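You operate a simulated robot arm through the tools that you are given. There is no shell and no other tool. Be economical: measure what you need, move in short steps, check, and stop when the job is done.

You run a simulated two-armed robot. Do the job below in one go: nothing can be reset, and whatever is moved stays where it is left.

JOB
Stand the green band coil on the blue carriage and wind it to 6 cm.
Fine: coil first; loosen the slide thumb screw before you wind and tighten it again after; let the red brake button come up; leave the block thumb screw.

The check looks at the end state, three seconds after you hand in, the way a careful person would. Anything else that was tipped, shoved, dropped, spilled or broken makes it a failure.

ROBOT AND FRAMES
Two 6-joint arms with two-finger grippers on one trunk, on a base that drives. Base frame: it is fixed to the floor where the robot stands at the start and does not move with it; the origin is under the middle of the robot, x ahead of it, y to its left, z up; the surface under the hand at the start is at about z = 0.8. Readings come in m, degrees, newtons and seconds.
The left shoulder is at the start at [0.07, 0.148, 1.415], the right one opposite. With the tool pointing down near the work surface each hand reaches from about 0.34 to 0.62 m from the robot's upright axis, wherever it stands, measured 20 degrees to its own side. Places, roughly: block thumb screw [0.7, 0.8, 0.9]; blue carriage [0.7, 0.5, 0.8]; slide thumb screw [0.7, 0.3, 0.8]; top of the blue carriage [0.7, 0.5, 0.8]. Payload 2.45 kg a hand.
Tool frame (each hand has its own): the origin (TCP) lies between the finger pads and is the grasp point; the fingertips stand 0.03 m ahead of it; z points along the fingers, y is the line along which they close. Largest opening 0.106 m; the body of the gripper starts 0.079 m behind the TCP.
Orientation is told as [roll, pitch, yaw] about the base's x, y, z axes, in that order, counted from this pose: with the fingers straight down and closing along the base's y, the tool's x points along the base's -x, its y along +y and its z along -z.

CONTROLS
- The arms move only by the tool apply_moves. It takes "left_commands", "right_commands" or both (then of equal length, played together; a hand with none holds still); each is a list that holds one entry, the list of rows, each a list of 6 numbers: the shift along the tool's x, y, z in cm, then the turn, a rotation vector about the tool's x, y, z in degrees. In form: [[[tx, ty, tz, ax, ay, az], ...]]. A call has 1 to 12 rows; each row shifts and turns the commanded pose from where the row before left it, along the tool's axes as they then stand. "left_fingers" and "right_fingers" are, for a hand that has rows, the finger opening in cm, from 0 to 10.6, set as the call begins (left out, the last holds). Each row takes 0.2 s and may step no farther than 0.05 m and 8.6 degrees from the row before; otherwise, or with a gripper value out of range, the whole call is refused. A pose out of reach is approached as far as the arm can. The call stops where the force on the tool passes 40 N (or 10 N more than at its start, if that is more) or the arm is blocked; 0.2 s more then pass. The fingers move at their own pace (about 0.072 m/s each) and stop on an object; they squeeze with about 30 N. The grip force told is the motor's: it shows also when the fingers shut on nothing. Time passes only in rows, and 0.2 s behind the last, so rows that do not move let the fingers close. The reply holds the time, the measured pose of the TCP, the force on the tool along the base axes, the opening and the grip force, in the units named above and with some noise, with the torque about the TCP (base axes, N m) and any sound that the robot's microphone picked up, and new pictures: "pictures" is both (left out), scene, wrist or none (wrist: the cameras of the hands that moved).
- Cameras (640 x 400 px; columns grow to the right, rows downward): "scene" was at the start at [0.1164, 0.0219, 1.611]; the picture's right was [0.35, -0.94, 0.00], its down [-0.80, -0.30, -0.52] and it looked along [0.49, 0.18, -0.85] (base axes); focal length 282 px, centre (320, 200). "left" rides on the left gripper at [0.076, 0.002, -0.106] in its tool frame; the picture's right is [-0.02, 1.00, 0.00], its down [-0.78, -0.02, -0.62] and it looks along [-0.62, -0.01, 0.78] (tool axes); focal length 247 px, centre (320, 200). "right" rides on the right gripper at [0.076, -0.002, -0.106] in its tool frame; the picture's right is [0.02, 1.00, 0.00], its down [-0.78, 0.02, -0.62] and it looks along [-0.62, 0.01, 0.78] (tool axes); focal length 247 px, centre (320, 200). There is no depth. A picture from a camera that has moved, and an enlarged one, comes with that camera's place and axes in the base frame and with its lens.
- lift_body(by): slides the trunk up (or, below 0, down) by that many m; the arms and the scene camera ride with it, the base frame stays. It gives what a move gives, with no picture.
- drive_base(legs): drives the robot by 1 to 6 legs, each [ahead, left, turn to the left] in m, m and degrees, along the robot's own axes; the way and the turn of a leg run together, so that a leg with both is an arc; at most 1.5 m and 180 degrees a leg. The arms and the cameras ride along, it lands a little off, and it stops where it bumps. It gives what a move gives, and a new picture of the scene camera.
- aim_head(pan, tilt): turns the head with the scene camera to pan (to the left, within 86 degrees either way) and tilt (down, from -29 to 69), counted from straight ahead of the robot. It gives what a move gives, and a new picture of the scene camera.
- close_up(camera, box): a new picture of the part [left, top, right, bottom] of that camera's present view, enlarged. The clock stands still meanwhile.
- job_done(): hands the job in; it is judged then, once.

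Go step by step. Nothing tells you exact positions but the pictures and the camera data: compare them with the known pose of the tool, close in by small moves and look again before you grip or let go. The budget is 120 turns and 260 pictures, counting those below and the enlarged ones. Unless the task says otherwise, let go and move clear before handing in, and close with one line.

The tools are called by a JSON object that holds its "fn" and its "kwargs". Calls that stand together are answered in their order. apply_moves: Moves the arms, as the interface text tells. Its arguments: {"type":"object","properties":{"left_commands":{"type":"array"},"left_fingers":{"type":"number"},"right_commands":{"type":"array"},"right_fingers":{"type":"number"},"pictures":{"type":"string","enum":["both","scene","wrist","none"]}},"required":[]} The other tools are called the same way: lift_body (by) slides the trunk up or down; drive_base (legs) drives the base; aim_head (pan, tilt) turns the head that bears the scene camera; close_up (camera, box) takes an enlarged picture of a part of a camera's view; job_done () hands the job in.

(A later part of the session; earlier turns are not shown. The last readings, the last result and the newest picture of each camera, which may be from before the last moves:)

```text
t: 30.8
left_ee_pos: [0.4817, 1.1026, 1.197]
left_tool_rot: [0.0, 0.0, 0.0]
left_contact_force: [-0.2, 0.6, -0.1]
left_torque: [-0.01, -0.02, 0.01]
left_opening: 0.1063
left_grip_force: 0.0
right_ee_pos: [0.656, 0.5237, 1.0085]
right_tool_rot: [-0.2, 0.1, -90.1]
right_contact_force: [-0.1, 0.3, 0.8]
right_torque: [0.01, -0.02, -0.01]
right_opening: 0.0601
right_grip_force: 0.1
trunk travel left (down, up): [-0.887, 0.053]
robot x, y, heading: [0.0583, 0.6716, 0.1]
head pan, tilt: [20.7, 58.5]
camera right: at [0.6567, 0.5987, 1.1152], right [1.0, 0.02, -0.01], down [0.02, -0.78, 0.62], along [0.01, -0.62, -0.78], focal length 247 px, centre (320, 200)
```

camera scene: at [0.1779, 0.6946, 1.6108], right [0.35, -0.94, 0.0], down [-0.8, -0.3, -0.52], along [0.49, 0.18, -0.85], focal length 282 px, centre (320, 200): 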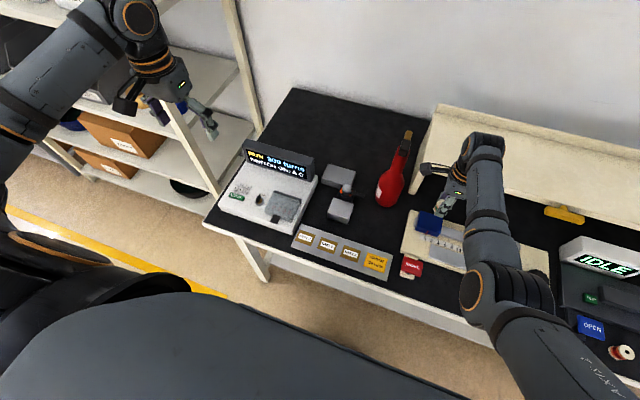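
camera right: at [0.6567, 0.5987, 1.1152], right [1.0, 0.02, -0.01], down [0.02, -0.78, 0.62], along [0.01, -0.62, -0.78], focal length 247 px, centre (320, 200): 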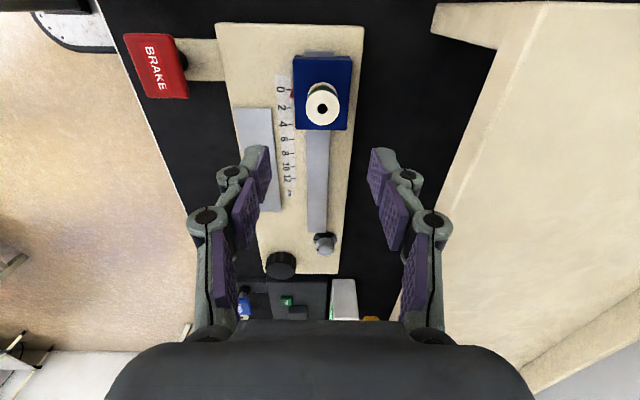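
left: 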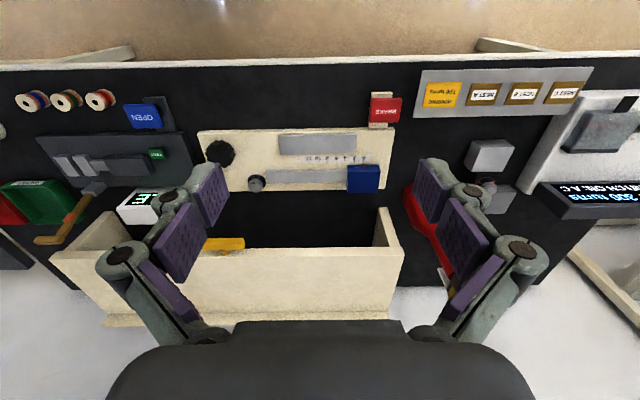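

The coil stands on the carriage. I drive right so that the right hand can serve the knob and thumb screw, with the left able to reach the brake.

{"fn": "drive_base", "kwargs": {"legs": [[0, -0.27, 0]]}}

{"fn": "close_up", "kwargs": {"camera": "scene", "box": [220, 130, 400, 250]}}

{"fn": "close_up", "kwargs": {"camera": "right", "box": [220, 40, 420, 165]}}

```text
t: 32.7
left_ee_pos: [0.4821, 0.8401, 1.1956]
left_tool_rot: [-0.1, 0.0, 0.2]
left_contact_force: [0.3, 0.9, 0.2]
left_torque: [-0.01, 0.0, 0.02]
left_opening: 0.1061
left_grip_force: 0.0
right_ee_pos: [0.6575, 0.2606, 1.0102]
right_tool_rot: [-0.3, -0.1, -90.0]
right_contact_force: [0.5, 1.3, 0.8]
right_torque: [-0.02, 0.03, 0.0]
right_opening: 0.06
right_grip_force: 0.0
trunk travel left (down, up): [-0.887, 0.053]
robot x, y, heading: [0.0624, 0.4073, 0.1]
head pan, tilt: [20.7, 58.5]
camera scene: at [0.1761, 0.4306, 1.611], right [0.36, -0.93, 0.0], down [-0.8, -0.3, -0.52], along [0.49, 0.18, -0.85], focal length 282 px, centre (320, 200)
```

scene: 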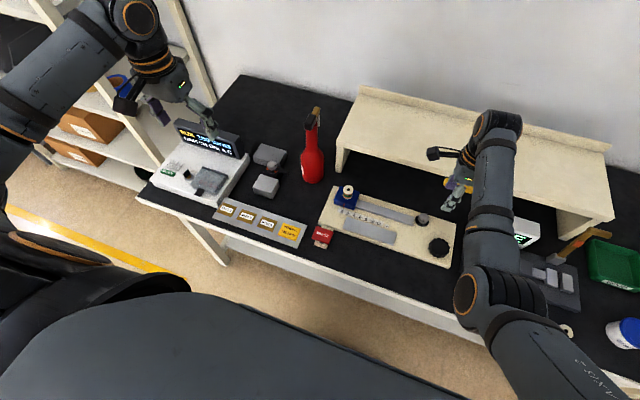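

```text
3.33 times, centred on (310, 190) of scene
camera zoom: at [0.1761, 0.4306, 1.611], right [0.36, -0.93, 0.0], down [-0.8, -0.3, -0.52], along [0.49, 0.18, -0.85], focal length 941 px, centre (353, 233)
```

zoom: 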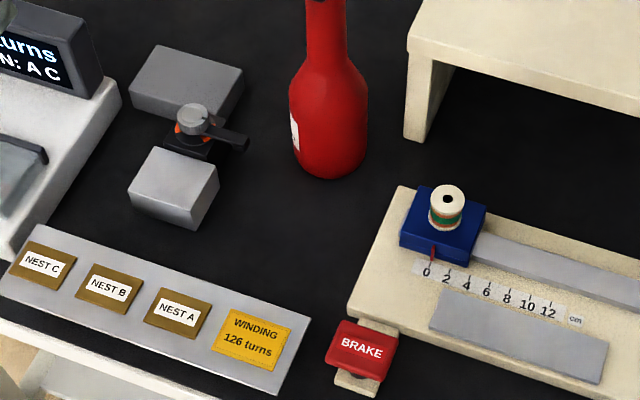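

```text
3.20 times, centred on (320, 102) of right
camera zoom: at [0.6579, 0.3352, 1.1147], right [1.0, 0.02, -0.01], down [0.02, -0.78, 0.62], along [0.01, -0.62, -0.78], focal length 790 px, centre (320, 512)
```

zoom: 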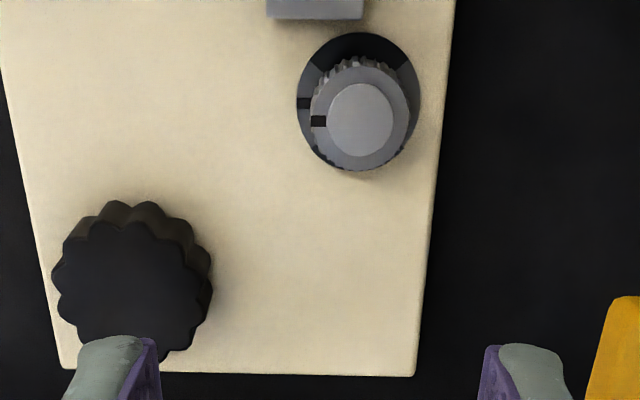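

The thumb screw is near (0.667, 0.278), with its top at about z 0.85; a black mark on its rim lines up with one on the base. I move the hand over it.

{"fn": "apply_moves", "kwargs": {"right_commands": [[[0.6, 0.3, 3.5, 0, 0, 0], [0.6, 0.3, 3.5, 0, 0, 0], [0.55, 0.35, 3.5, 0, 0, 0]]], "right_fingers": 5.4}}

```text
t: 33.5
left_ee_pos: [0.4823, 0.8376, 1.1959]
left_tool_rot: [0.0, 0.1, 0.1]
left_contact_force: [-1.0, -0.4, 0.2]
left_torque: [-0.01, 0.0, -0.02]
left_opening: 0.1059
left_grip_force: 0.1
right_ee_pos: [0.668, 0.2759, 0.9035]
right_tool_rot: [-0.3, -0.1, -90.0]
right_contact_force: [0.4, -0.6, -0.4]
right_torque: [0.0, 0.0, -0.02]
right_opening: 0.0536
right_grip_force: 0.1
trunk travel left (down, up): [-0.887, 0.053]
robot x, y, heading: [0.0584, 0.407, 0.0]
head pan, tilt: [20.7, 58.5]
camera scene: at [0.1771, 0.4271, 1.611], right [0.36, -0.93, 0.0], down [-0.8, -0.3, -0.52], along [0.49, 0.19, -0.85], focal length 282 px, centre (320, 200)
camera right: at [0.6677, 0.3504, 1.0097], right [1.0, 0.02, 0.0], down [0.02, -0.78, 0.62], along [0.01, -0.62, -0.78], focal length 247 px, centre (320, 200)
```

scene: 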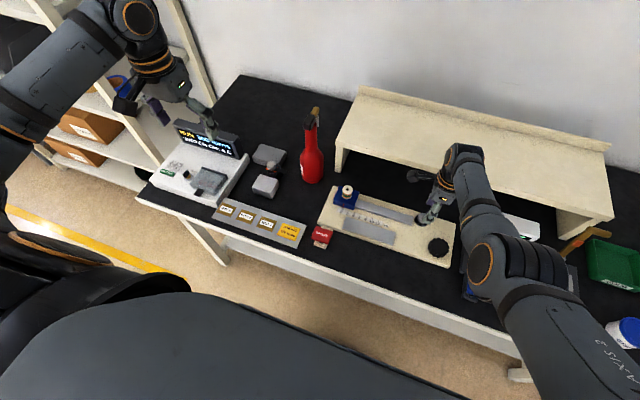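
right: 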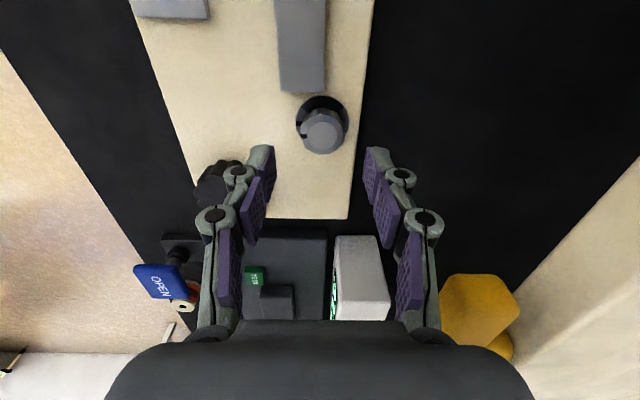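

I go down 2.5 cm and look again to settle the height and offset.

{"fn": "apply_moves", "kwargs": {"right_commands": [[[0.3, 0.3, 1.3, 0, 0, 0], [0, 0, 1.2, 0, 0, 0]]], "pictures": "wrist"}}

{"fn": "close_up", "kwargs": {"camera": "right", "box": [240, 80, 400, 200]}}

```text
t: 34.1
left_ee_pos: [0.4811, 0.837, 1.1961]
left_tool_rot: [0.0, 0.1, 0.2]
left_contact_force: [0.1, 0.6, 0.8]
left_torque: [0.01, 0.02, -0.01]
left_opening: 0.106
left_grip_force: 0.0
right_ee_pos: [0.6598, 0.2738, 0.887]
right_tool_rot: [-0.4, 0.1, -90.1]
right_contact_force: [-0.7, -0.4, 0.4]
right_torque: [-0.02, -0.01, 0.04]
right_opening: 0.054
right_grip_force: 0.0
right hand out of reach, approached as far as the arm can: row 1, 2
trunk travel left (down, up): [-0.887, 0.053]
robot x, y, heading: [0.0604, 0.4081, 0.2]
head pan, tilt: [20.7, 58.5]
camera right: at [0.6586, 0.3499, 0.9915], right [1.0, 0.02, 0.0], down [0.02, -0.78, 0.62], along [0.01, -0.62, -0.78], focal length 247 px, centre (320, 200)
```

right: 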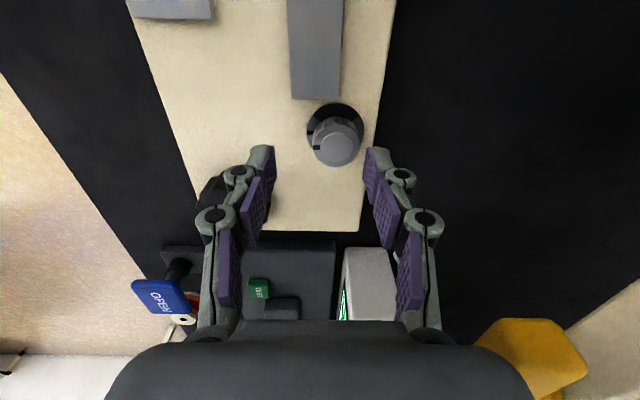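

```text
3.33 times, centred on (320, 140) of right
camera zoom: at [0.6586, 0.3499, 0.9915], right [1.0, 0.02, 0.0], down [0.02, -0.78, 0.62], along [0.01, -0.62, -0.78], focal length 823 px, centre (320, 400)
```

zoom: 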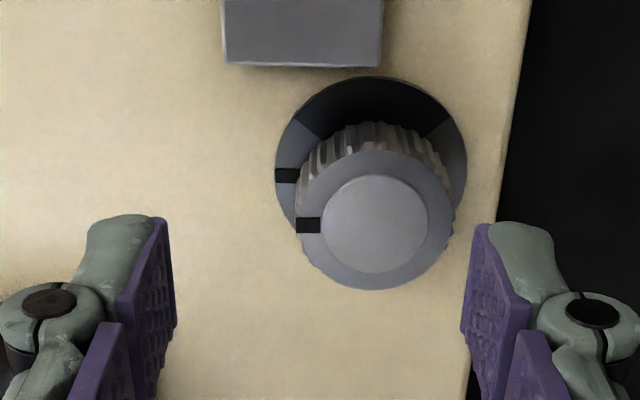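

That's at the edge of reach. I'll raise the hand slightly and drive 6 cm further ahead.

{"fn": "apply_moves", "kwargs": {"right_commands": [[[0, 0, -3, 0, 0, 0], [0, -1.0, -2, 0, 0, 0]]], "pictures": "none"}}

{"fn": "drive_base", "kwargs": {"legs": [[0.06, 0.02, 0]]}}

{"fn": "apply_moves", "kwargs": {"right_commands": [[[0, 0, 0, 0, 0, 0]]], "pictures": "wrist"}}

```text
t: 34.7
left_ee_pos: [0.4796, 0.8376, 1.1966]
left_tool_rot: [0.0, -0.1, 0.2]
left_contact_force: [-0.7, 0.7, -0.5]
left_torque: [-0.02, -0.08, 0.03]
left_opening: 0.106
left_grip_force: 0.0
right_ee_pos: [0.6485, 0.2736, 0.9366]
right_tool_rot: [-0.3, 0.0, -90.0]
right_contact_force: [0.7, -0.7, 0.3]
right_torque: [0.01, -0.01, -0.02]
right_opening: 0.0541
right_grip_force: 0.1
trunk travel left (down, up): [-0.887, 0.053]
robot x, y, heading: [0.0594, 0.4085, -0.2]
head pan, tilt: [20.7, 58.5]
```

```text
t: 35.7
left_ee_pos: [0.5375, 0.8559, 1.1991]
left_tool_rot: [0.1, -0.1, 0.2]
left_contact_force: [-0.2, 0.3, 0.3]
left_torque: [-0.01, -0.02, -0.01]
left_opening: 0.1059
left_grip_force: 0.1
right_ee_pos: [0.7086, 0.2943, 0.9386]
right_tool_rot: [-0.1, 0.1, -90.0]
right_contact_force: [-0.1, -0.2, -1.1]
right_torque: [0.02, -0.02, -0.01]
right_opening: 0.0541
right_grip_force: 0.1
trunk travel left (down, up): [-0.887, 0.053]
robot x, y, heading: [0.1217, 0.4274, 0.3]
head pan, tilt: [20.7, 58.5]
camera scene: at [0.231, 0.4456, 1.6115], right [0.36, -0.93, 0.0], down [-0.8, -0.3, -0.53], along [0.49, 0.19, -0.85], focal length 282 px, centre (320, 200)
```

scene: 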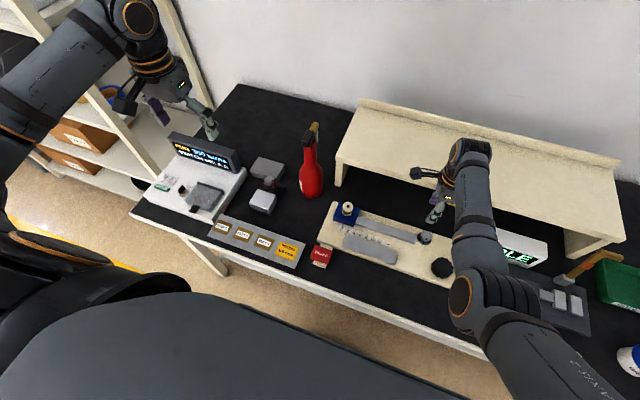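

```text
t: 36.1
left_ee_pos: [0.538, 0.858, 1.1965]
left_tool_rot: [0.0, 0.0, 0.2]
left_contact_force: [-0.4, 0.1, 0.2]
left_torque: [0.01, -0.04, 0.01]
left_opening: 0.1062
left_grip_force: 0.1
right_ee_pos: [0.7088, 0.2934, 0.9375]
right_tool_rot: [-0.2, -0.1, -89.8]
right_contact_force: [-0.6, 0.3, 0.7]
right_torque: [0.0, -0.05, 0.01]
right_opening: 0.0541
right_grip_force: 0.1
trunk travel left (down, up): [-0.887, 0.053]
robot x, y, heading: [0.1162, 0.4261, 0.5]
head pan, tilt: [20.7, 58.5]
camera right: at [0.7088, 0.37, 1.043], right [1.0, 0.02, 0.0], down [0.02, -0.78, 0.62], along [0.01, -0.62, -0.78], focal length 247 px, centre (320, 200)
```

right: 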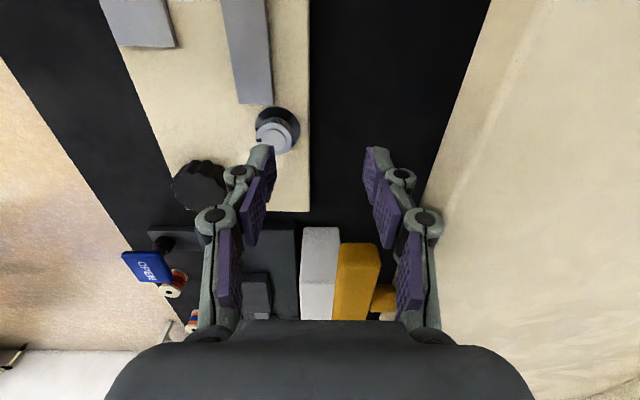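

The screw centre is about (0.672, 0.278), with its top at z≈0.8425. I move over it.

{"fn": "apply_moves", "kwargs": {"right_commands": [[[-0.8, -1.85, 0.5, 0, 0, 0], [-0.8, -1.85, 2.5, 0, 0, 0], [0, 0, 3.0, 0, 0, 0]]], "pictures": "wrist"}}

```text
t: 36.9
left_ee_pos: [0.5407, 0.8565, 1.1965]
left_tool_rot: [-0.1, 0.0, 0.2]
left_contact_force: [-0.3, -0.4, 0.1]
left_torque: [0.02, 0.02, 0.01]
left_opening: 0.1059
left_grip_force: 0.0
right_ee_pos: [0.6731, 0.2796, 0.8779]
right_tool_rot: [-0.3, 0.0, -89.9]
right_contact_force: [-0.2, 0.1, 0.3]
right_torque: [0.0, -0.02, 0.0]
right_opening: 0.0539
right_grip_force: 0.0
trunk travel left (down, up): [-0.887, 0.053]
robot x, y, heading: [0.1172, 0.425, 0.3]
head pan, tilt: [20.7, 58.5]
camera right: at [0.6721, 0.3548, 0.9827], right [1.0, 0.02, 0.0], down [0.02, -0.78, 0.62], along [0.01, -0.62, -0.78], focal length 247 px, centre (320, 200)
```

right: 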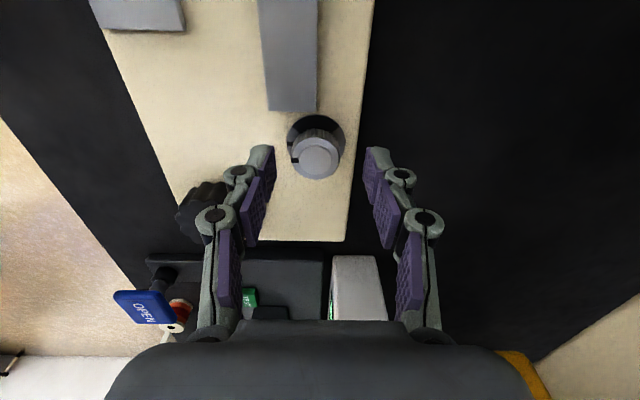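

Well aligned; I lower onto the screw and close the fingers.

{"fn": "apply_moves", "kwargs": {"right_commands": [[[0, -0.2, 1.1, 0, 0, 0], [0, 0, 1.0, 0, 0, 0]]], "pictures": "none"}}

{"fn": "apply_moves", "kwargs": {"right_commands": [[[0, 0, 0, 0, 0, 0], [0, 0, 0, 0, 0, 0], [0, 0, 0, 0, 0, 0], [0, 0, 0, 0, 0, 0]]], "right_fingers": 0, "pictures": "wrist"}}

```text
t: 37.5
left_ee_pos: [0.5408, 0.8571, 1.1964]
left_tool_rot: [0.0, 0.1, 0.2]
left_contact_force: [0.2, 1.2, 0.0]
left_torque: [-0.02, -0.01, 0.02]
left_opening: 0.106
left_grip_force: 0.0
right_ee_pos: [0.6712, 0.2793, 0.856]
right_tool_rot: [-0.3, 0.0, -90.1]
right_contact_force: [0.5, -0.3, -1.2]
right_torque: [0.01, 0.02, -0.01]
right_opening: 0.0539
right_grip_force: 0.1
trunk travel left (down, up): [-0.887, 0.053]
robot x, y, heading: [0.1167, 0.4279, 0.4]
head pan, tilt: [20.7, 58.5]
```

```text
t: 38.5
left_ee_pos: [0.5388, 0.8583, 1.1971]
left_tool_rot: [0.1, 0.0, 0.2]
left_contact_force: [-0.1, -0.6, -0.1]
left_torque: [0.0, 0.01, 0.02]
left_opening: 0.106
left_grip_force: 0.1
right_ee_pos: [0.6702, 0.2801, 0.8563]
right_tool_rot: [-0.3, -0.1, -89.8]
right_contact_force: [-4.8, 1.1, -3.3]
right_torque: [-0.1, 0.05, 0.0]
right_opening: 0.0308
right_grip_force: 44.7
trunk travel left (down, up): [-0.887, 0.053]
robot x, y, heading: [0.1201, 0.4265, 0.2]
head pan, tilt: [20.7, 58.5]
camera right: at [0.6694, 0.3547, 0.9609], right [1.0, 0.02, -0.01], down [0.02, -0.78, 0.62], along [0.01, -0.62, -0.78], focal length 247 px, centre (320, 200)
```

right: 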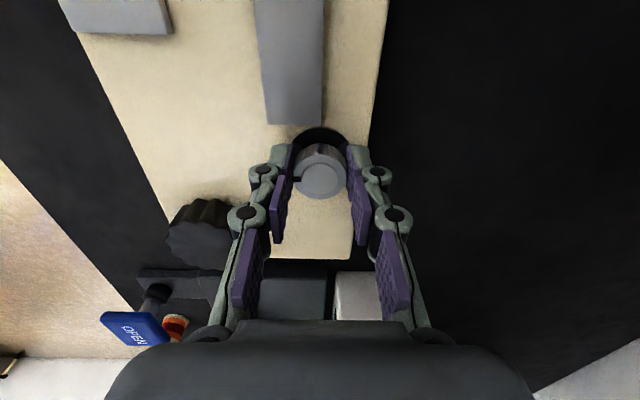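

It's gripped. I turn counter-clockwise (loosening) by about 45° and watch the torque and the mark.

{"fn": "apply_moves", "kwargs": {"right_commands": [[[0, 0, 0, 0, 0, -7.5], [0, 0, 0, 0, 0, -7.5], [0, 0, 0, 0, 0, -7.5], [0, 0, 0, 0, 0, -7.5], [0, 0, 0, 0, 0, -7.5], [0, 0, 0, 0, 0, -7.5]]], "pictures": "wrist"}}

```text
t: 39.9
left_ee_pos: [0.5385, 0.8577, 1.1975]
left_tool_rot: [-0.1, -0.1, 0.3]
left_contact_force: [0.2, 0.1, 0.6]
left_torque: [0.01, 0.02, 0.01]
left_opening: 0.1062
left_grip_force: 0.1
right_ee_pos: [0.6684, 0.2783, 0.8558]
right_tool_rot: [-0.2, 0.3, -44.8]
right_contact_force: [-16.5, 1.2, -15.5]
right_torque: [-0.46, -0.17, -0.03]
right_opening: 0.0313
right_grip_force: 45.0
trunk travel left (down, up): [-0.887, 0.053]
robot x, y, heading: [0.1183, 0.4263, 0.0]
head pan, tilt: [20.7, 58.5]
camera right: at [0.615, 0.3305, 0.9614], right [0.69, 0.72, -0.01], down [0.57, -0.54, 0.62], along [0.44, -0.43, -0.79], focal length 247 px, centre (320, 200)
```

right: 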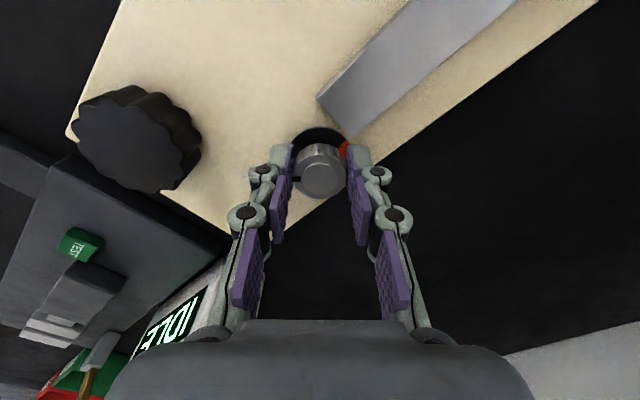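

The screw turns with the hand and a red sector appears on the base ring. I'll ease the side force and turn another 45°.

{"fn": "apply_moves", "kwargs": {"right_commands": [[[0.1, -0.1, 0.1, 0, 0, -7.5], [0, 0, 0, 0, 0, -7.5], [0, 0, 0, 0, 0, -7.5], [0, 0, 0, 0, 0, -7.5], [0, 0, 0, 0, 0, -7.5], [0, 0, 0, 0, 0, -7.5]]], "pictures": "wrist"}}

{"fn": "close_up", "kwargs": {"camera": "right", "box": [260, 100, 380, 220]}}

```text
t: 41.3
left_ee_pos: [0.5402, 0.8561, 1.1977]
left_tool_rot: [0.0, 0.0, 0.0]
left_contact_force: [0.9, 0.5, 0.0]
left_torque: [-0.05, 0.02, -0.01]
left_opening: 0.1061
left_grip_force: 0.1
right_ee_pos: [0.6778, 0.2773, 0.857]
right_tool_rot: [0.8, -2.2, -3.6]
right_contact_force: [-8.9, -7.8, -17.8]
right_torque: [3.47, -7.58, -3.16]
right_opening: 0.0314
right_grip_force: 45.1
trunk travel left (down, up): [-0.887, 0.053]
robot x, y, heading: [0.1195, 0.427, 0.1]
head pan, tilt: [20.7, 58.5]
stopped in row 6 (right hand): the force on the tool passed its limit at 46 N (the readings are from after the stop); the commanded pose is now the measured one
camera right: at [0.5981, 0.2778, 0.9593], right [0.04, 1.0, 0.01], down [0.76, -0.04, 0.65], along [0.65, -0.02, -0.76], focal length 247 px, centre (320, 200)
```

right: 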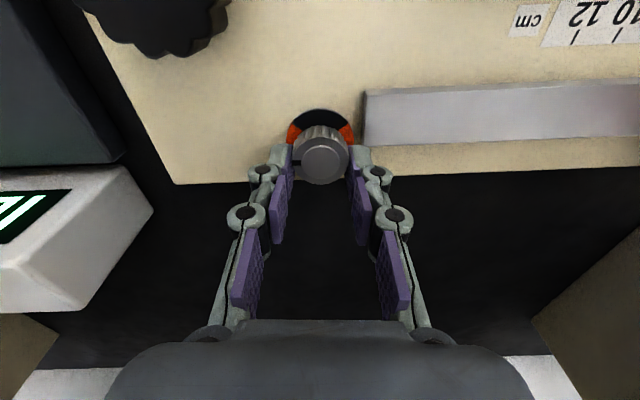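

```text
3.33 times, centred on (320, 160) of right
camera zoom: at [0.5981, 0.2778, 0.9593], right [0.04, 1.0, 0.01], down [0.76, -0.04, 0.65], along [0.65, -0.02, -0.76], focal length 823 px, centre (320, 333)
```

zoom: 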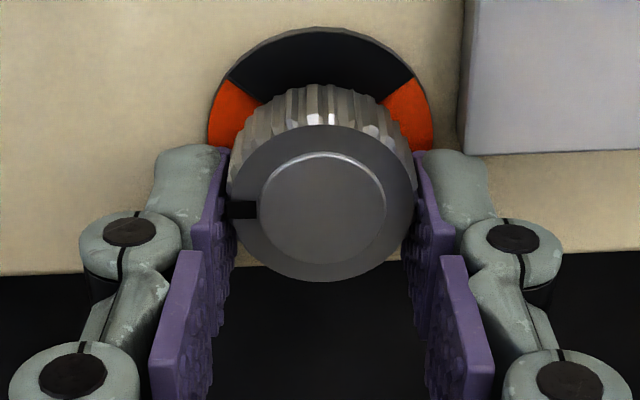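

The screw is turned 90° and its ring shows orange (loose). The stop came with a large torque, so I check the scene for contact before releasing.

{"fn": "close_up", "kwargs": {"camera": "scene", "box": [320, 80, 640, 280]}}

```text
2.00 times, centred on (480, 180) of scene
camera zoom: at [0.2346, 0.4461, 1.6112], right [0.35, -0.94, 0.0], down [-0.8, -0.3, -0.52], along [0.49, 0.19, -0.85], focal length 565 px, centre (0, 240)
```

zoom: 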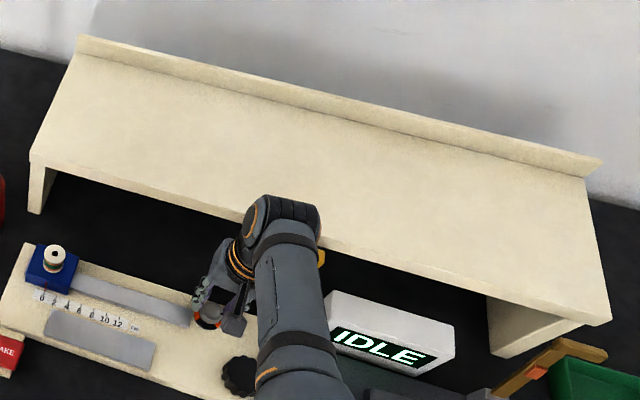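

Forces have eased and the stop looks like the screw's end stop. I open the fingers and read the force.

{"fn": "apply_moves", "kwargs": {"right_commands": [[[0, 0, 0, 0, 0, 0], [0, 0, 0, 0, 0, 0], [0, 0, 0, 0, 0, 0]]], "right_fingers": 5.4, "pictures": "none"}}

```text
t: 42.1
left_ee_pos: [0.5409, 0.8552, 1.1978]
left_tool_rot: [0.1, 0.0, 0.1]
left_contact_force: [0.6, 0.0, 1.5]
left_torque: [0.0, 0.0, -0.01]
left_opening: 0.106
left_grip_force: 0.1
right_ee_pos: [0.6769, 0.2761, 0.8567]
right_tool_rot: [0.8, -2.0, -3.2]
right_contact_force: [-13.6, -8.7, -31.3]
right_torque: [-1.51, -10.73, -2.55]
right_opening: 0.0449
right_grip_force: 0.1
trunk travel left (down, up): [-0.887, 0.053]
robot x, y, heading: [0.1162, 0.4257, -0.0]
head pan, tilt: [20.7, 58.5]
```

A finger seems to be touching the rail end (opening blocked at 4.5 cm). I set a smaller opening, shift slightly, and reread.

{"fn": "apply_moves", "kwargs": {"right_commands": [[[0, 0, 0, 0, 0, 0], [0, 0, 0, 0, 0, 0]]], "right_fingers": 3.9, "pictures": "both"}}

```text
t: 42.7
left_ee_pos: [0.5403, 0.8535, 1.1986]
left_tool_rot: [0.0, 0.1, 0.1]
left_contact_force: [-0.2, -0.2, -1.3]
left_torque: [0.0, 0.03, 0.01]
left_opening: 0.1061
left_grip_force: 0.1
right_ee_pos: [0.6773, 0.2768, 0.8575]
right_tool_rot: [0.9, -2.1, -3.0]
right_contact_force: [-15.7, -10.4, -24.2]
right_torque: [-0.27, -9.39, -2.6]
right_opening: 0.0363
right_grip_force: 0.1
trunk travel left (down, up): [-0.887, 0.053]
robot x, y, heading: [0.1189, 0.4267, 0.1]
head pan, tilt: [20.7, 58.5]
camera scene: at [0.2336, 0.4441, 1.6113], right [0.35, -0.94, 0.0], down [-0.8, -0.3, -0.52], along [0.49, 0.19, -0.85], focal length 282 px, centre (320, 200)
camera right: at [0.5982, 0.2771, 0.9604], right [0.03, 1.0, 0.01], down [0.76, -0.03, 0.65], along [0.65, -0.01, -0.76], focal length 247 px, centre (320, 200)
```

scene: 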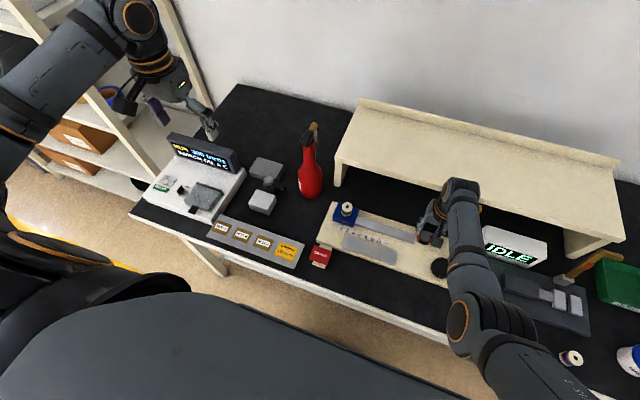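
right: 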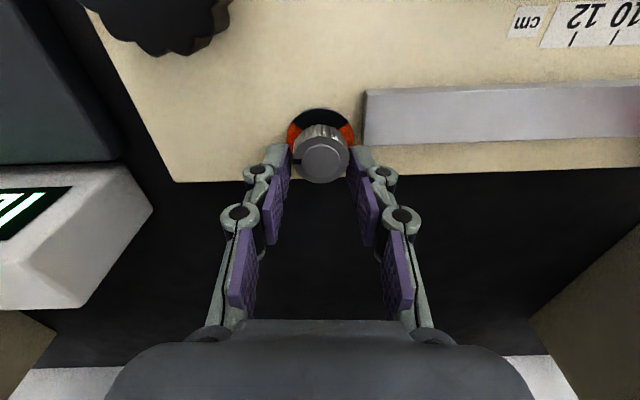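

There's still force on the hand with the fingers open, so something else is in contact. I try rising by a few millimetres and watch.

{"fn": "apply_moves", "kwargs": {"right_commands": [[[0, 0, -0.3, 0, 0, 0], [0, 0, -0.3, 0, 0, 0]]], "right_fingers": 4.1, "pictures": "none"}}

```text
t: 43.1
left_ee_pos: [0.5418, 0.8571, 1.1964]
left_tool_rot: [0.0, 0.1, 0.1]
left_contact_force: [-0.2, -0.4, 0.1]
left_torque: [-0.01, -0.02, 0.01]
left_opening: 0.1061
left_grip_force: 0.1
right_ee_pos: [0.6783, 0.2766, 0.8578]
right_tool_rot: [0.6, -2.2, -3.3]
right_contact_force: [-5.2, -6.4, -11.4]
right_torque: [-0.05, -4.82, -1.36]
right_opening: 0.039
right_grip_force: 0.1
trunk travel left (down, up): [-0.887, 0.053]
robot x, y, heading: [0.1191, 0.4263, 0.2]
head pan, tilt: [20.7, 58.5]
stopped in row 2 (right hand): the force on the tool passed its limit at 43 N (the readings are from after the stop); the commanded pose is now the measured one
```

The yellow bar on the shelf edge at about (0.747, 0.22, 0.944) is probably touching the wrist. I back off toward the robot, sliding the open fingers along the screw.

{"fn": "apply_moves", "kwargs": {"right_commands": [[[0.4, 0, 0, 0, 0, 0], [0.4, 0, 0, 0, 0, 0]]], "right_fingers": 4.2, "pictures": "none"}}

{"fn": "aim_head", "kwargs": {"pan": -25, "tilt": 50}}

```text
t: 43.7
left_ee_pos: [0.5473, 0.8559, 1.195]
left_tool_rot: [0.0, 0.3, 0.1]
left_contact_force: [0.5, -0.2, 0.3]
left_torque: [0.01, -0.03, -0.02]
left_opening: 0.106
left_grip_force: 0.1
right_ee_pos: [0.678, 0.2785, 0.8588]
right_tool_rot: [0.6, -2.4, -3.2]
right_contact_force: [29.3, -5.6, -5.3]
right_torque: [-0.22, -0.9, -0.69]
right_opening: 0.0394
right_grip_force: 0.0
trunk travel left (down, up): [-0.887, 0.053]
robot x, y, heading: [0.118, 0.4257, 0.0]
head pan, tilt: [20.7, 58.5]
```

```text
t: 44.9
left_ee_pos: [0.5476, 0.8561, 1.1938]
left_tool_rot: [-0.1, 0.4, 0.1]
left_contact_force: [-0.5, 0.0, -0.4]
left_torque: [0.0, 0.01, 0.02]
left_opening: 0.106
left_grip_force: 0.1
right_ee_pos: [0.6773, 0.2786, 0.8577]
right_tool_rot: [0.9, -2.5, -3.1]
right_contact_force: [35.9, -3.8, 1.4]
right_torque: [-0.08, -0.99, -0.85]
right_opening: 0.042
right_grip_force: 0.0
trunk travel left (down, up): [-0.887, 0.053]
robot x, y, heading: [0.1198, 0.428, 0.3]
head pan, tilt: [-25.0, 50.0]
camera scene: at [0.2502, 0.3905, 1.6211], right [-0.42, -0.91, 0.0], down [-0.7, 0.32, -0.64], along [0.58, -0.27, -0.77], focal length 282 px, centre (320, 200)
```

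scene: 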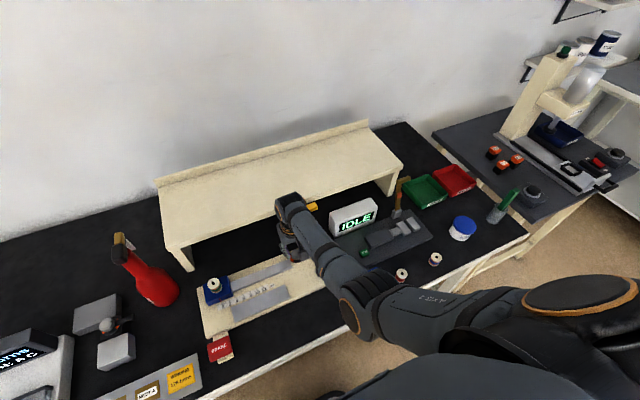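

Moving back is also blocked, with the contact near fingertip height. The left finger is wedged against the rail's end corner, so I ease forward and narrow the fingers before rising.

{"fn": "apply_moves", "kwargs": {"right_commands": [[[-0.5, 0, 0, 0, 0, 0], [-0.5, 0, 0, 0, 0, 0], [0, 0, 0, 0, 0, 0]]], "right_fingers": 3.5, "pictures": "none"}}

{"fn": "close_up", "kwargs": {"camera": "scene", "box": [180, 170, 380, 310]}}

{"fn": "close_up", "kwargs": {"camera": "right", "box": [240, 80, 400, 200]}}

```text
t: 45.7
left_ee_pos: [0.5386, 0.8576, 1.1969]
left_tool_rot: [-0.1, 0.0, 0.1]
left_contact_force: [-0.8, 0.1, 0.4]
left_torque: [-0.02, -0.01, 0.03]
left_opening: 0.106
left_grip_force: 0.0
right_ee_pos: [0.6786, 0.2797, 0.8575]
right_tool_rot: [0.7, -2.1, -3.2]
right_contact_force: [-3.7, 4.9, -8.4]
right_torque: [-1.55, -7.42, -1.47]
right_opening: 0.0384
right_grip_force: 1.7
trunk travel left (down, up): [-0.887, 0.053]
robot x, y, heading: [0.1161, 0.4222, -0.1]
head pan, tilt: [-25.0, 50.0]
```

```text
2.86 times, centred on (280, 240) of scene
camera zoom: at [0.2394, 0.3924, 1.6218], right [-0.42, -0.91, 0.0], down [-0.69, 0.32, -0.64], along [0.58, -0.27, -0.77], focal length 807 px, centre (434, 86)
```

zoom: 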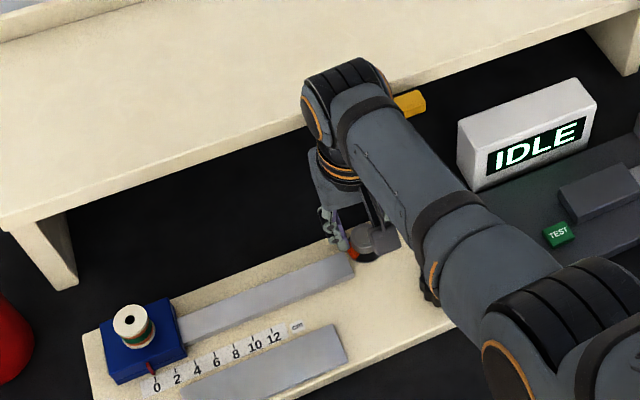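

```text
3.33 times, centred on (320, 140) of right
camera zoom: at [0.5982, 0.2804, 0.9603], right [0.03, 1.0, 0.01], down [0.76, -0.03, 0.65], along [0.65, -0.01, -0.76], focal length 823 px, centre (320, 400)
```

zoom: 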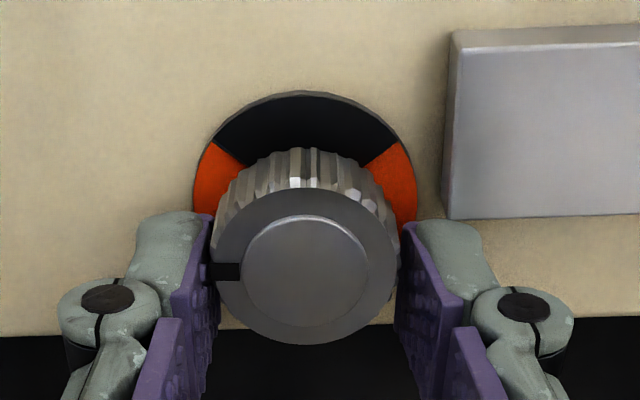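

The wrist camera sits against the forearm at this yaw, so it's a self-contact. I rotate the open hand back clockwise a little to free it.

{"fn": "apply_moves", "kwargs": {"right_commands": [[[0.1, 0, 0, 0, 0, 5], [0.2, 0, 0, 0, 0, 5], [0.2, 0, 0, 0, 0, 5]]], "right_fingers": 4.1, "pictures": "wrist"}}

```text
t: 46.5
left_ee_pos: [0.5418, 0.8584, 1.1952]
left_tool_rot: [-0.1, 0.0, 0.0]
left_contact_force: [-0.3, 0.2, -0.1]
left_torque: [-0.05, -0.01, -0.02]
left_opening: 0.1059
left_grip_force: 0.1
right_ee_pos: [0.675, 0.2789, 0.8583]
right_tool_rot: [1.2, -1.7, -18.2]
right_contact_force: [0.5, 0.6, -0.1]
right_torque: [-0.05, 0.02, -0.06]
right_opening: 0.0411
right_grip_force: 0.0
trunk travel left (down, up): [-0.887, 0.053]
robot x, y, heading: [0.1231, 0.4281, -0.0]
head pan, tilt: [-25.0, 50.0]
camera right: at [0.5982, 0.2997, 0.9615], right [0.29, 0.96, 0.02], down [0.73, -0.23, 0.64], along [0.62, -0.17, -0.76], focal length 247 px, centre (320, 200)
```

right: 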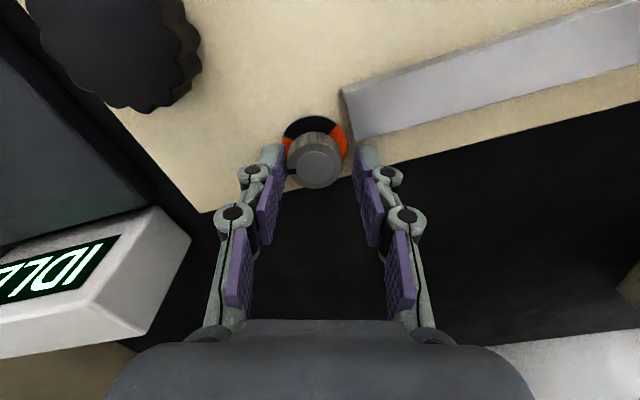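

Free again, no forces. I rise and level the hand, then inspect the screw.

{"fn": "apply_moves", "kwargs": {"right_commands": [[[0, 0, -2, 0, 0, 0], [0, 0, -2.5, 1.6, 1.2, 0], [0, 0, -2.5, 0, 0, 0]]], "pictures": "wrist"}}

{"fn": "close_up", "kwargs": {"camera": "right", "box": [200, 60, 400, 185]}}

```text
t: 47.3
left_ee_pos: [0.5407, 0.8573, 1.1969]
left_tool_rot: [0.0, 0.1, 0.0]
left_contact_force: [-0.8, 0.4, -0.5]
left_torque: [-0.04, 0.04, 0.02]
left_opening: 0.1061
left_grip_force: 0.0
right_ee_pos: [0.673, 0.2787, 0.9293]
right_tool_rot: [-0.5, -0.6, -18.3]
right_contact_force: [-0.3, 0.6, -0.5]
right_torque: [-0.02, 0.01, -0.04]
right_opening: 0.0411
right_grip_force: 0.0
trunk travel left (down, up): [-0.887, 0.053]
robot x, y, heading: [0.1186, 0.4262, 0.3]
head pan, tilt: [-25.0, 50.0]
camera right: at [0.5996, 0.3014, 1.0338], right [0.29, 0.96, -0.01], down [0.75, -0.22, 0.63], along [0.6, -0.19, -0.78], focal length 247 px, centre (320, 200)
```

right: 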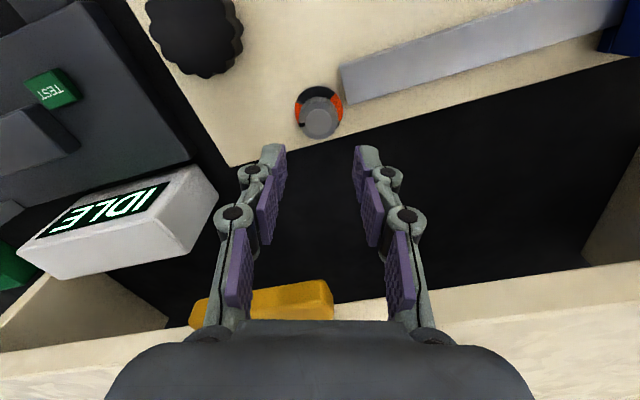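

```text
3.20 times, centred on (300, 122) of right
camera zoom: at [0.5996, 0.3014, 1.0338], right [0.29, 0.96, -0.01], down [0.75, -0.22, 0.63], along [0.6, -0.19, -0.78], focal length 790 px, centre (384, 448)
```

zoom: 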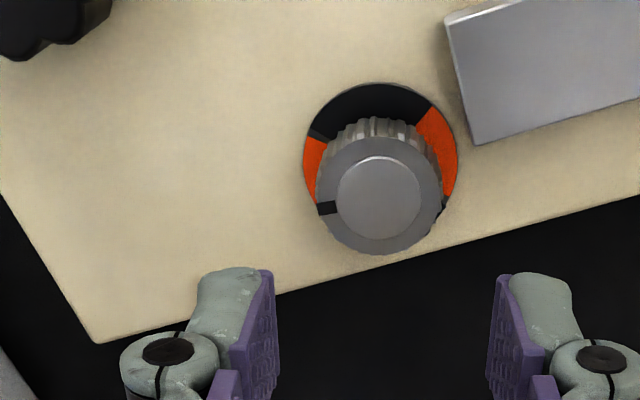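

The thumb screw is loosened (90°, orange windows). Next I move the hand above the black winding knob at about (0.592, 0.222).

{"fn": "apply_moves", "kwargs": {"right_commands": [[[2.0, -2.6, 0, 0, 0, 0], [2.0, -2.6, 0, 0, 0, 0], [1.9, -2.6, 0, 0, 0, 0]]], "right_fingers": 8, "pictures": "wrist"}}

```text
t: 48.1
left_ee_pos: [0.5404, 0.8571, 1.1965]
left_tool_rot: [0.0, 0.0, 0.1]
left_contact_force: [-0.6, -0.1, 0.4]
left_torque: [-0.02, 0.01, 0.01]
left_opening: 0.106
left_grip_force: 0.1
right_ee_pos: [0.5919, 0.2228, 0.9283]
right_tool_rot: [-0.4, -0.7, -18.2]
right_contact_force: [-0.1, -0.9, 0.2]
right_torque: [0.02, -0.01, -0.01]
right_opening: 0.0798
right_grip_force: 0.2
trunk travel left (down, up): [-0.887, 0.053]
robot x, y, heading: [0.1213, 0.4271, 0.1]
head pan, tilt: [-25.0, 50.0]
camera right: at [0.5187, 0.2448, 1.0326], right [0.29, 0.96, -0.01], down [0.74, -0.22, 0.63], along [0.6, -0.19, -0.78], focal length 247 px, centre (320, 200)
```

right: 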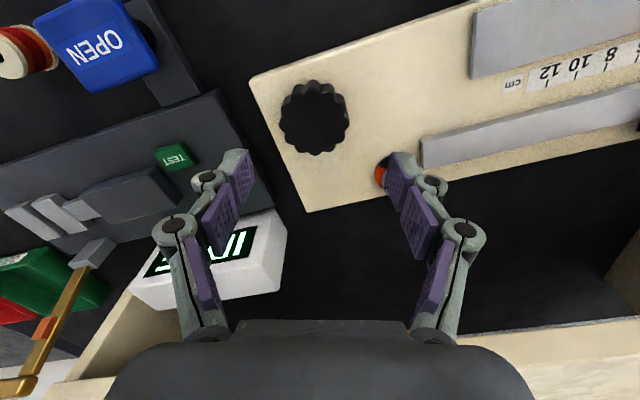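

The knob is at about (0.5905, 0.2185), top at z 0.8375. I lower around it and grip.

{"fn": "apply_moves", "kwargs": {"right_commands": [[[0, -0.45, 3, 0, 0, 0], [0, 0, 3, 0, 0, 0], [0, 0, 1.5, 0, 0, 0]]], "pictures": "wrist"}}

{"fn": "apply_moves", "kwargs": {"right_commands": [[[0, 0, 0, 0, 0, 0], [0, 0, 0, 0, 0, 0], [0, 0, 0, 0, 0, 0]]], "right_fingers": 3, "pictures": "none"}}

```text
t: 48.9
left_ee_pos: [0.5406, 0.8582, 1.1982]
left_tool_rot: [0.1, 0.2, 0.1]
left_contact_force: [2.2, 0.5, -0.3]
left_torque: [0.0, -0.03, -0.01]
left_opening: 0.1059
left_grip_force: 0.1
right_ee_pos: [0.5927, 0.2185, 0.8511]
right_tool_rot: [-0.5, -0.6, -18.2]
right_contact_force: [0.3, -0.6, -0.9]
right_torque: [0.02, 0.0, -0.02]
right_opening: 0.0799
right_grip_force: 0.0
trunk travel left (down, up): [-0.887, 0.053]
robot x, y, heading: [0.115, 0.4261, 0.0]
head pan, tilt: [-25.0, 50.0]
camera right: at [0.519, 0.2401, 0.9569], right [0.29, 0.96, -0.01], down [0.74, -0.22, 0.63], along [0.6, -0.19, -0.78], focal length 247 px, centre (320, 200)
```

right: 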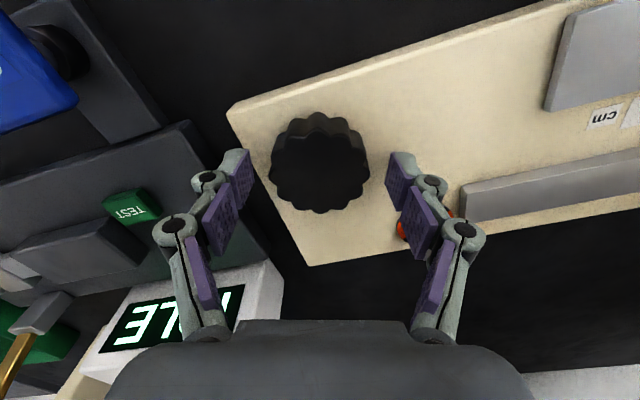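

```text
t: 49.7
left_ee_pos: [0.5403, 0.8563, 1.197]
left_tool_rot: [-0.1, 0.0, 0.1]
left_contact_force: [-1.3, 0.4, 0.0]
left_torque: [0.01, 0.06, 0.01]
left_opening: 0.1058
left_grip_force: 0.0
right_ee_pos: [0.5921, 0.2171, 0.8532]
right_tool_rot: [-0.4, -0.7, -18.3]
right_contact_force: [-0.3, -2.0, -0.5]
right_torque: [-0.1, -0.03, 0.02]
right_opening: 0.0549
right_grip_force: 45.6
trunk travel left (down, up): [-0.887, 0.053]
robot x, y, heading: [0.1212, 0.4255, -0.1]
head pan, tilt: [-25.0, 50.0]
```

It's gripped. I turn 40° clockwise as a test and watch the carriage.

{"fn": "apply_moves", "kwargs": {"right_commands": [[[0, 0, 0, 0, 0, 8], [0, 0, 0, 0, 0, 8], [0, 0, 0, 0, 0, 8], [0, 0, 0, 0, 0, 8], [0, 0, 0, 0, 0, 8]]], "pictures": "wrist"}}

{"fn": "close_up", "kwargs": {"camera": "scene", "box": [190, 250, 310, 340]}}

```text
t: 50.9
left_ee_pos: [0.5405, 0.8541, 1.1972]
left_tool_rot: [0.0, 0.1, 0.1]
left_contact_force: [0.4, 0.1, 0.1]
left_torque: [0.0, -0.02, -0.01]
left_opening: 0.106
left_grip_force: 0.1
right_ee_pos: [0.59, 0.2163, 0.8526]
right_tool_rot: [-0.1, -0.6, -58.5]
right_contact_force: [-6.6, -9.1, -4.3]
right_torque: [-0.38, 0.43, 0.07]
right_opening: 0.0552
right_grip_force: 44.3
trunk travel left (down, up): [-0.887, 0.053]
robot x, y, heading: [0.1178, 0.4253, -0.2]
head pan, tilt: [-25.0, 50.0]
camera right: at [0.549, 0.2812, 0.9572], right [0.84, 0.54, 0.0], down [0.42, -0.65, 0.63], along [0.34, -0.53, -0.78], focal length 247 px, centre (320, 200)
```

right: 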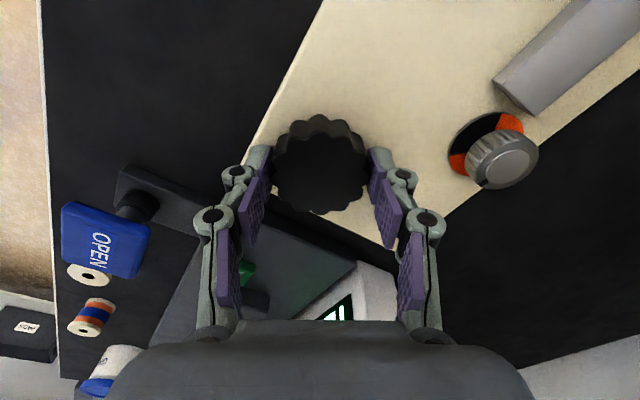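

```text
4.44 times, centred on (250, 295) of scene
camera zoom: at [0.2411, 0.3885, 1.6218], right [-0.42, -0.91, 0.0], down [-0.69, 0.32, -0.64], along [0.58, -0.27, -0.77], focal length 1255 px, centre (631, -222)
```

zoom: 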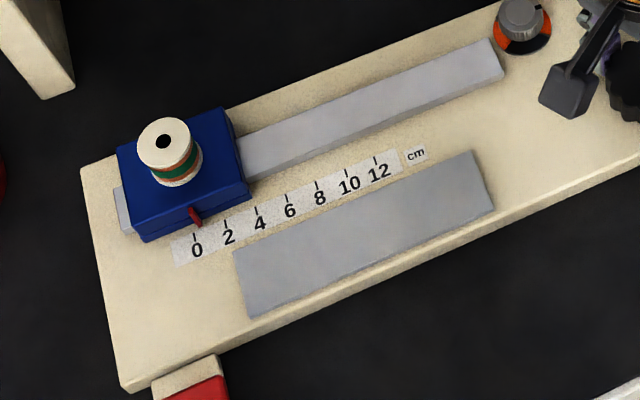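

The carriage hasn't visibly moved and there's little resistance. I try the other way, 80° counter-clockwise.

{"fn": "apply_moves", "kwargs": {"right_commands": [[[0, 0, 0, 0, 0, -8], [0, 0, 0, 0, 0, -8], [0, 0, 0, 0, 0, -8], [0, 0, 0, 0, 0, -8], [0, 0, 0, 0, 0, -8], [0, 0, 0, 0, 0, -8], [0, 0, 0, 0, 0, -8], [0, 0, 0, 0, 0, -8]]], "pictures": "none"}}

{"fn": "close_up", "kwargs": {"camera": "scene", "box": [190, 250, 310, 340]}}

```text
t: 52.7
left_ee_pos: [0.54, 0.855, 1.1978]
left_tool_rot: [0.1, 0.0, 0.1]
left_contact_force: [0.1, 0.1, -0.2]
left_torque: [0.0, 0.03, -0.01]
left_opening: 0.1058
left_grip_force: 0.0
right_ee_pos: [0.5931, 0.218, 0.8546]
right_tool_rot: [-0.6, -0.5, 5.9]
right_contact_force: [-0.1, -5.9, -1.3]
right_torque: [-0.07, 0.11, -0.66]
right_opening: 0.0551
right_grip_force: 45.1
trunk travel left (down, up): [-0.887, 0.053]
robot x, y, heading: [0.123, 0.427, 0.2]
head pan, tilt: [-25.0, 50.0]
```

```text
4.44 times, centred on (250, 295) of scene
camera zoom: at [0.2418, 0.3899, 1.6218], right [-0.42, -0.91, 0.0], down [-0.69, 0.32, -0.64], along [0.58, -0.27, -0.77], focal length 1255 px, centre (631, -222)
```

zoom: 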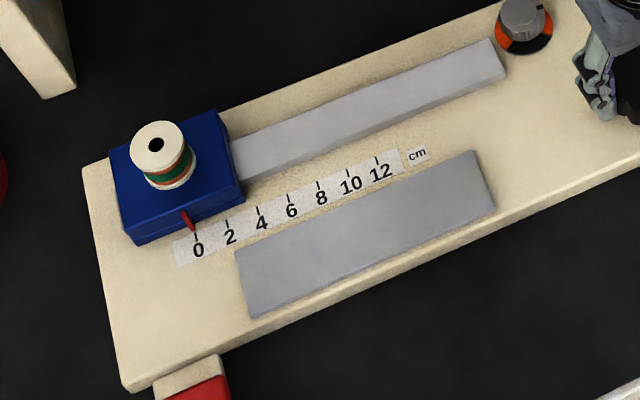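

The carriage moved back to 0, so clockwise advances it and no brake action is needed. The rate is about 2.5 cm per turn. I wind clockwise about 100°.

{"fn": "apply_moves", "kwargs": {"right_commands": [[[0, 0, 0, 0, 0, 8.5], [0, 0, 0, 0, 0, 8.5], [0, 0, 0, 0, 0, 8.5], [0, 0, 0, 0, 0, 8.5], [0, 0, 0, 0, 0, 8.5], [0, 0, 0, 0, 0, 8.5], [0, 0, 0, 0, 0, 8.5], [0, 0, 0, 0, 0, 8.5], [0, 0, 0, 0, 0, 8.5], [0, 0, 0, 0, 0, 8.5], [0, 0, 0, 0, 0, 8.5], [0, 0, 0, 0, 0, 8.5]]], "pictures": "none"}}

{"fn": "close_up", "kwargs": {"camera": "scene", "box": [190, 250, 310, 340]}}

```text
t: 55.3
left_ee_pos: [0.5392, 0.8551, 1.1986]
left_tool_rot: [0.0, -0.1, 0.1]
left_contact_force: [-0.5, 0.7, -0.5]
left_torque: [0.03, -0.02, -0.02]
left_opening: 0.1062
left_grip_force: 0.0
right_ee_pos: [0.5896, 0.218, 0.8538]
right_tool_rot: [0.4, -0.4, -96.3]
right_contact_force: [-16.6, -4.8, -4.6]
right_torque: [0.01, 0.51, 0.04]
right_opening: 0.0556
right_grip_force: 45.0
trunk travel left (down, up): [-0.887, 0.053]
robot x, y, heading: [0.1212, 0.4249, -0.3]
head pan, tilt: [-25.0, 50.0]
```

```text
4.44 times, centred on (250, 295) of scene
camera zoom: at [0.2385, 0.3897, 1.622], right [-0.42, -0.91, 0.0], down [-0.69, 0.32, -0.64], along [0.58, -0.27, -0.77], focal length 1255 px, centre (631, -222)
```

zoom: 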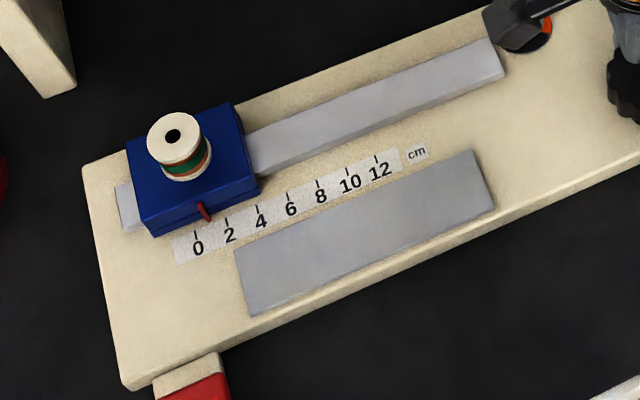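

That gave about 1.1 cm. I continue clockwise to see whether the wrist range allows more.

{"fn": "apply_moves", "kwargs": {"right_commands": [[[0, -0.1, 0, 0, 0, 8.5], [0, 0, 0, 0, 0, 8.5], [0, 0, 0, 0, 0, 8.5], [0, 0, 0, 0, 0, 8.5], [0, 0, 0, 0, 0, 8.5], [0, 0, 0, 0, 0, 8.5], [0, 0, 0, 0, 0, 8.5], [0, 0, 0, 0, 0, 8.5], [0, 0, 0, 0, 0, 8.5], [0, 0, 0, 0, 0, 8.5]]], "pictures": "none"}}

{"fn": "close_up", "kwargs": {"camera": "scene", "box": [190, 200, 370, 335]}}

```text
t: 57.5
left_ee_pos: [0.5412, 0.857, 1.1961]
left_tool_rot: [-0.1, 0.1, 0.2]
left_contact_force: [-0.7, 0.5, 0.2]
left_torque: [0.01, 0.0, -0.02]
left_opening: 0.1056
left_grip_force: 0.1
right_ee_pos: [0.5909, 0.2185, 0.8541]
right_tool_rot: [0.6, 0.4, -172.2]
right_contact_force: [0.0, 4.6, -1.6]
right_torque: [0.07, 0.08, -0.04]
right_opening: 0.0554
right_grip_force: 45.3
right hand out of reach, approached as far as the arm can: row 10
trunk travel left (down, up): [-0.887, 0.053]
robot x, y, heading: [0.1246, 0.425, -0.1]
head pan, tilt: [-25.0, 50.0]
```

```text
2.96 times, centred on (280, 268) of scene
camera zoom: at [0.2424, 0.392, 1.6218], right [-0.42, -0.91, 0.0], down [-0.69, 0.32, -0.64], along [0.58, -0.27, -0.77], focal length 836 px, centre (438, 0)
```

zoom: 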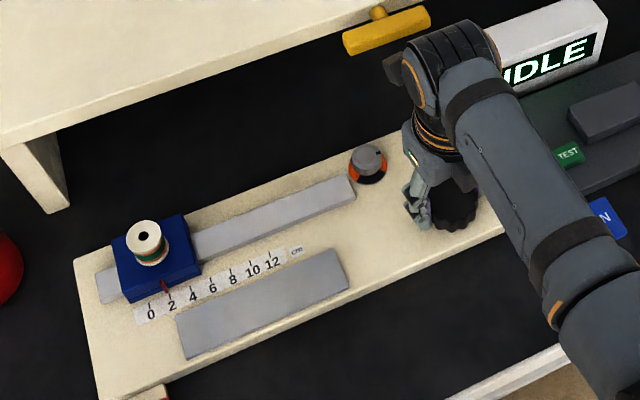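

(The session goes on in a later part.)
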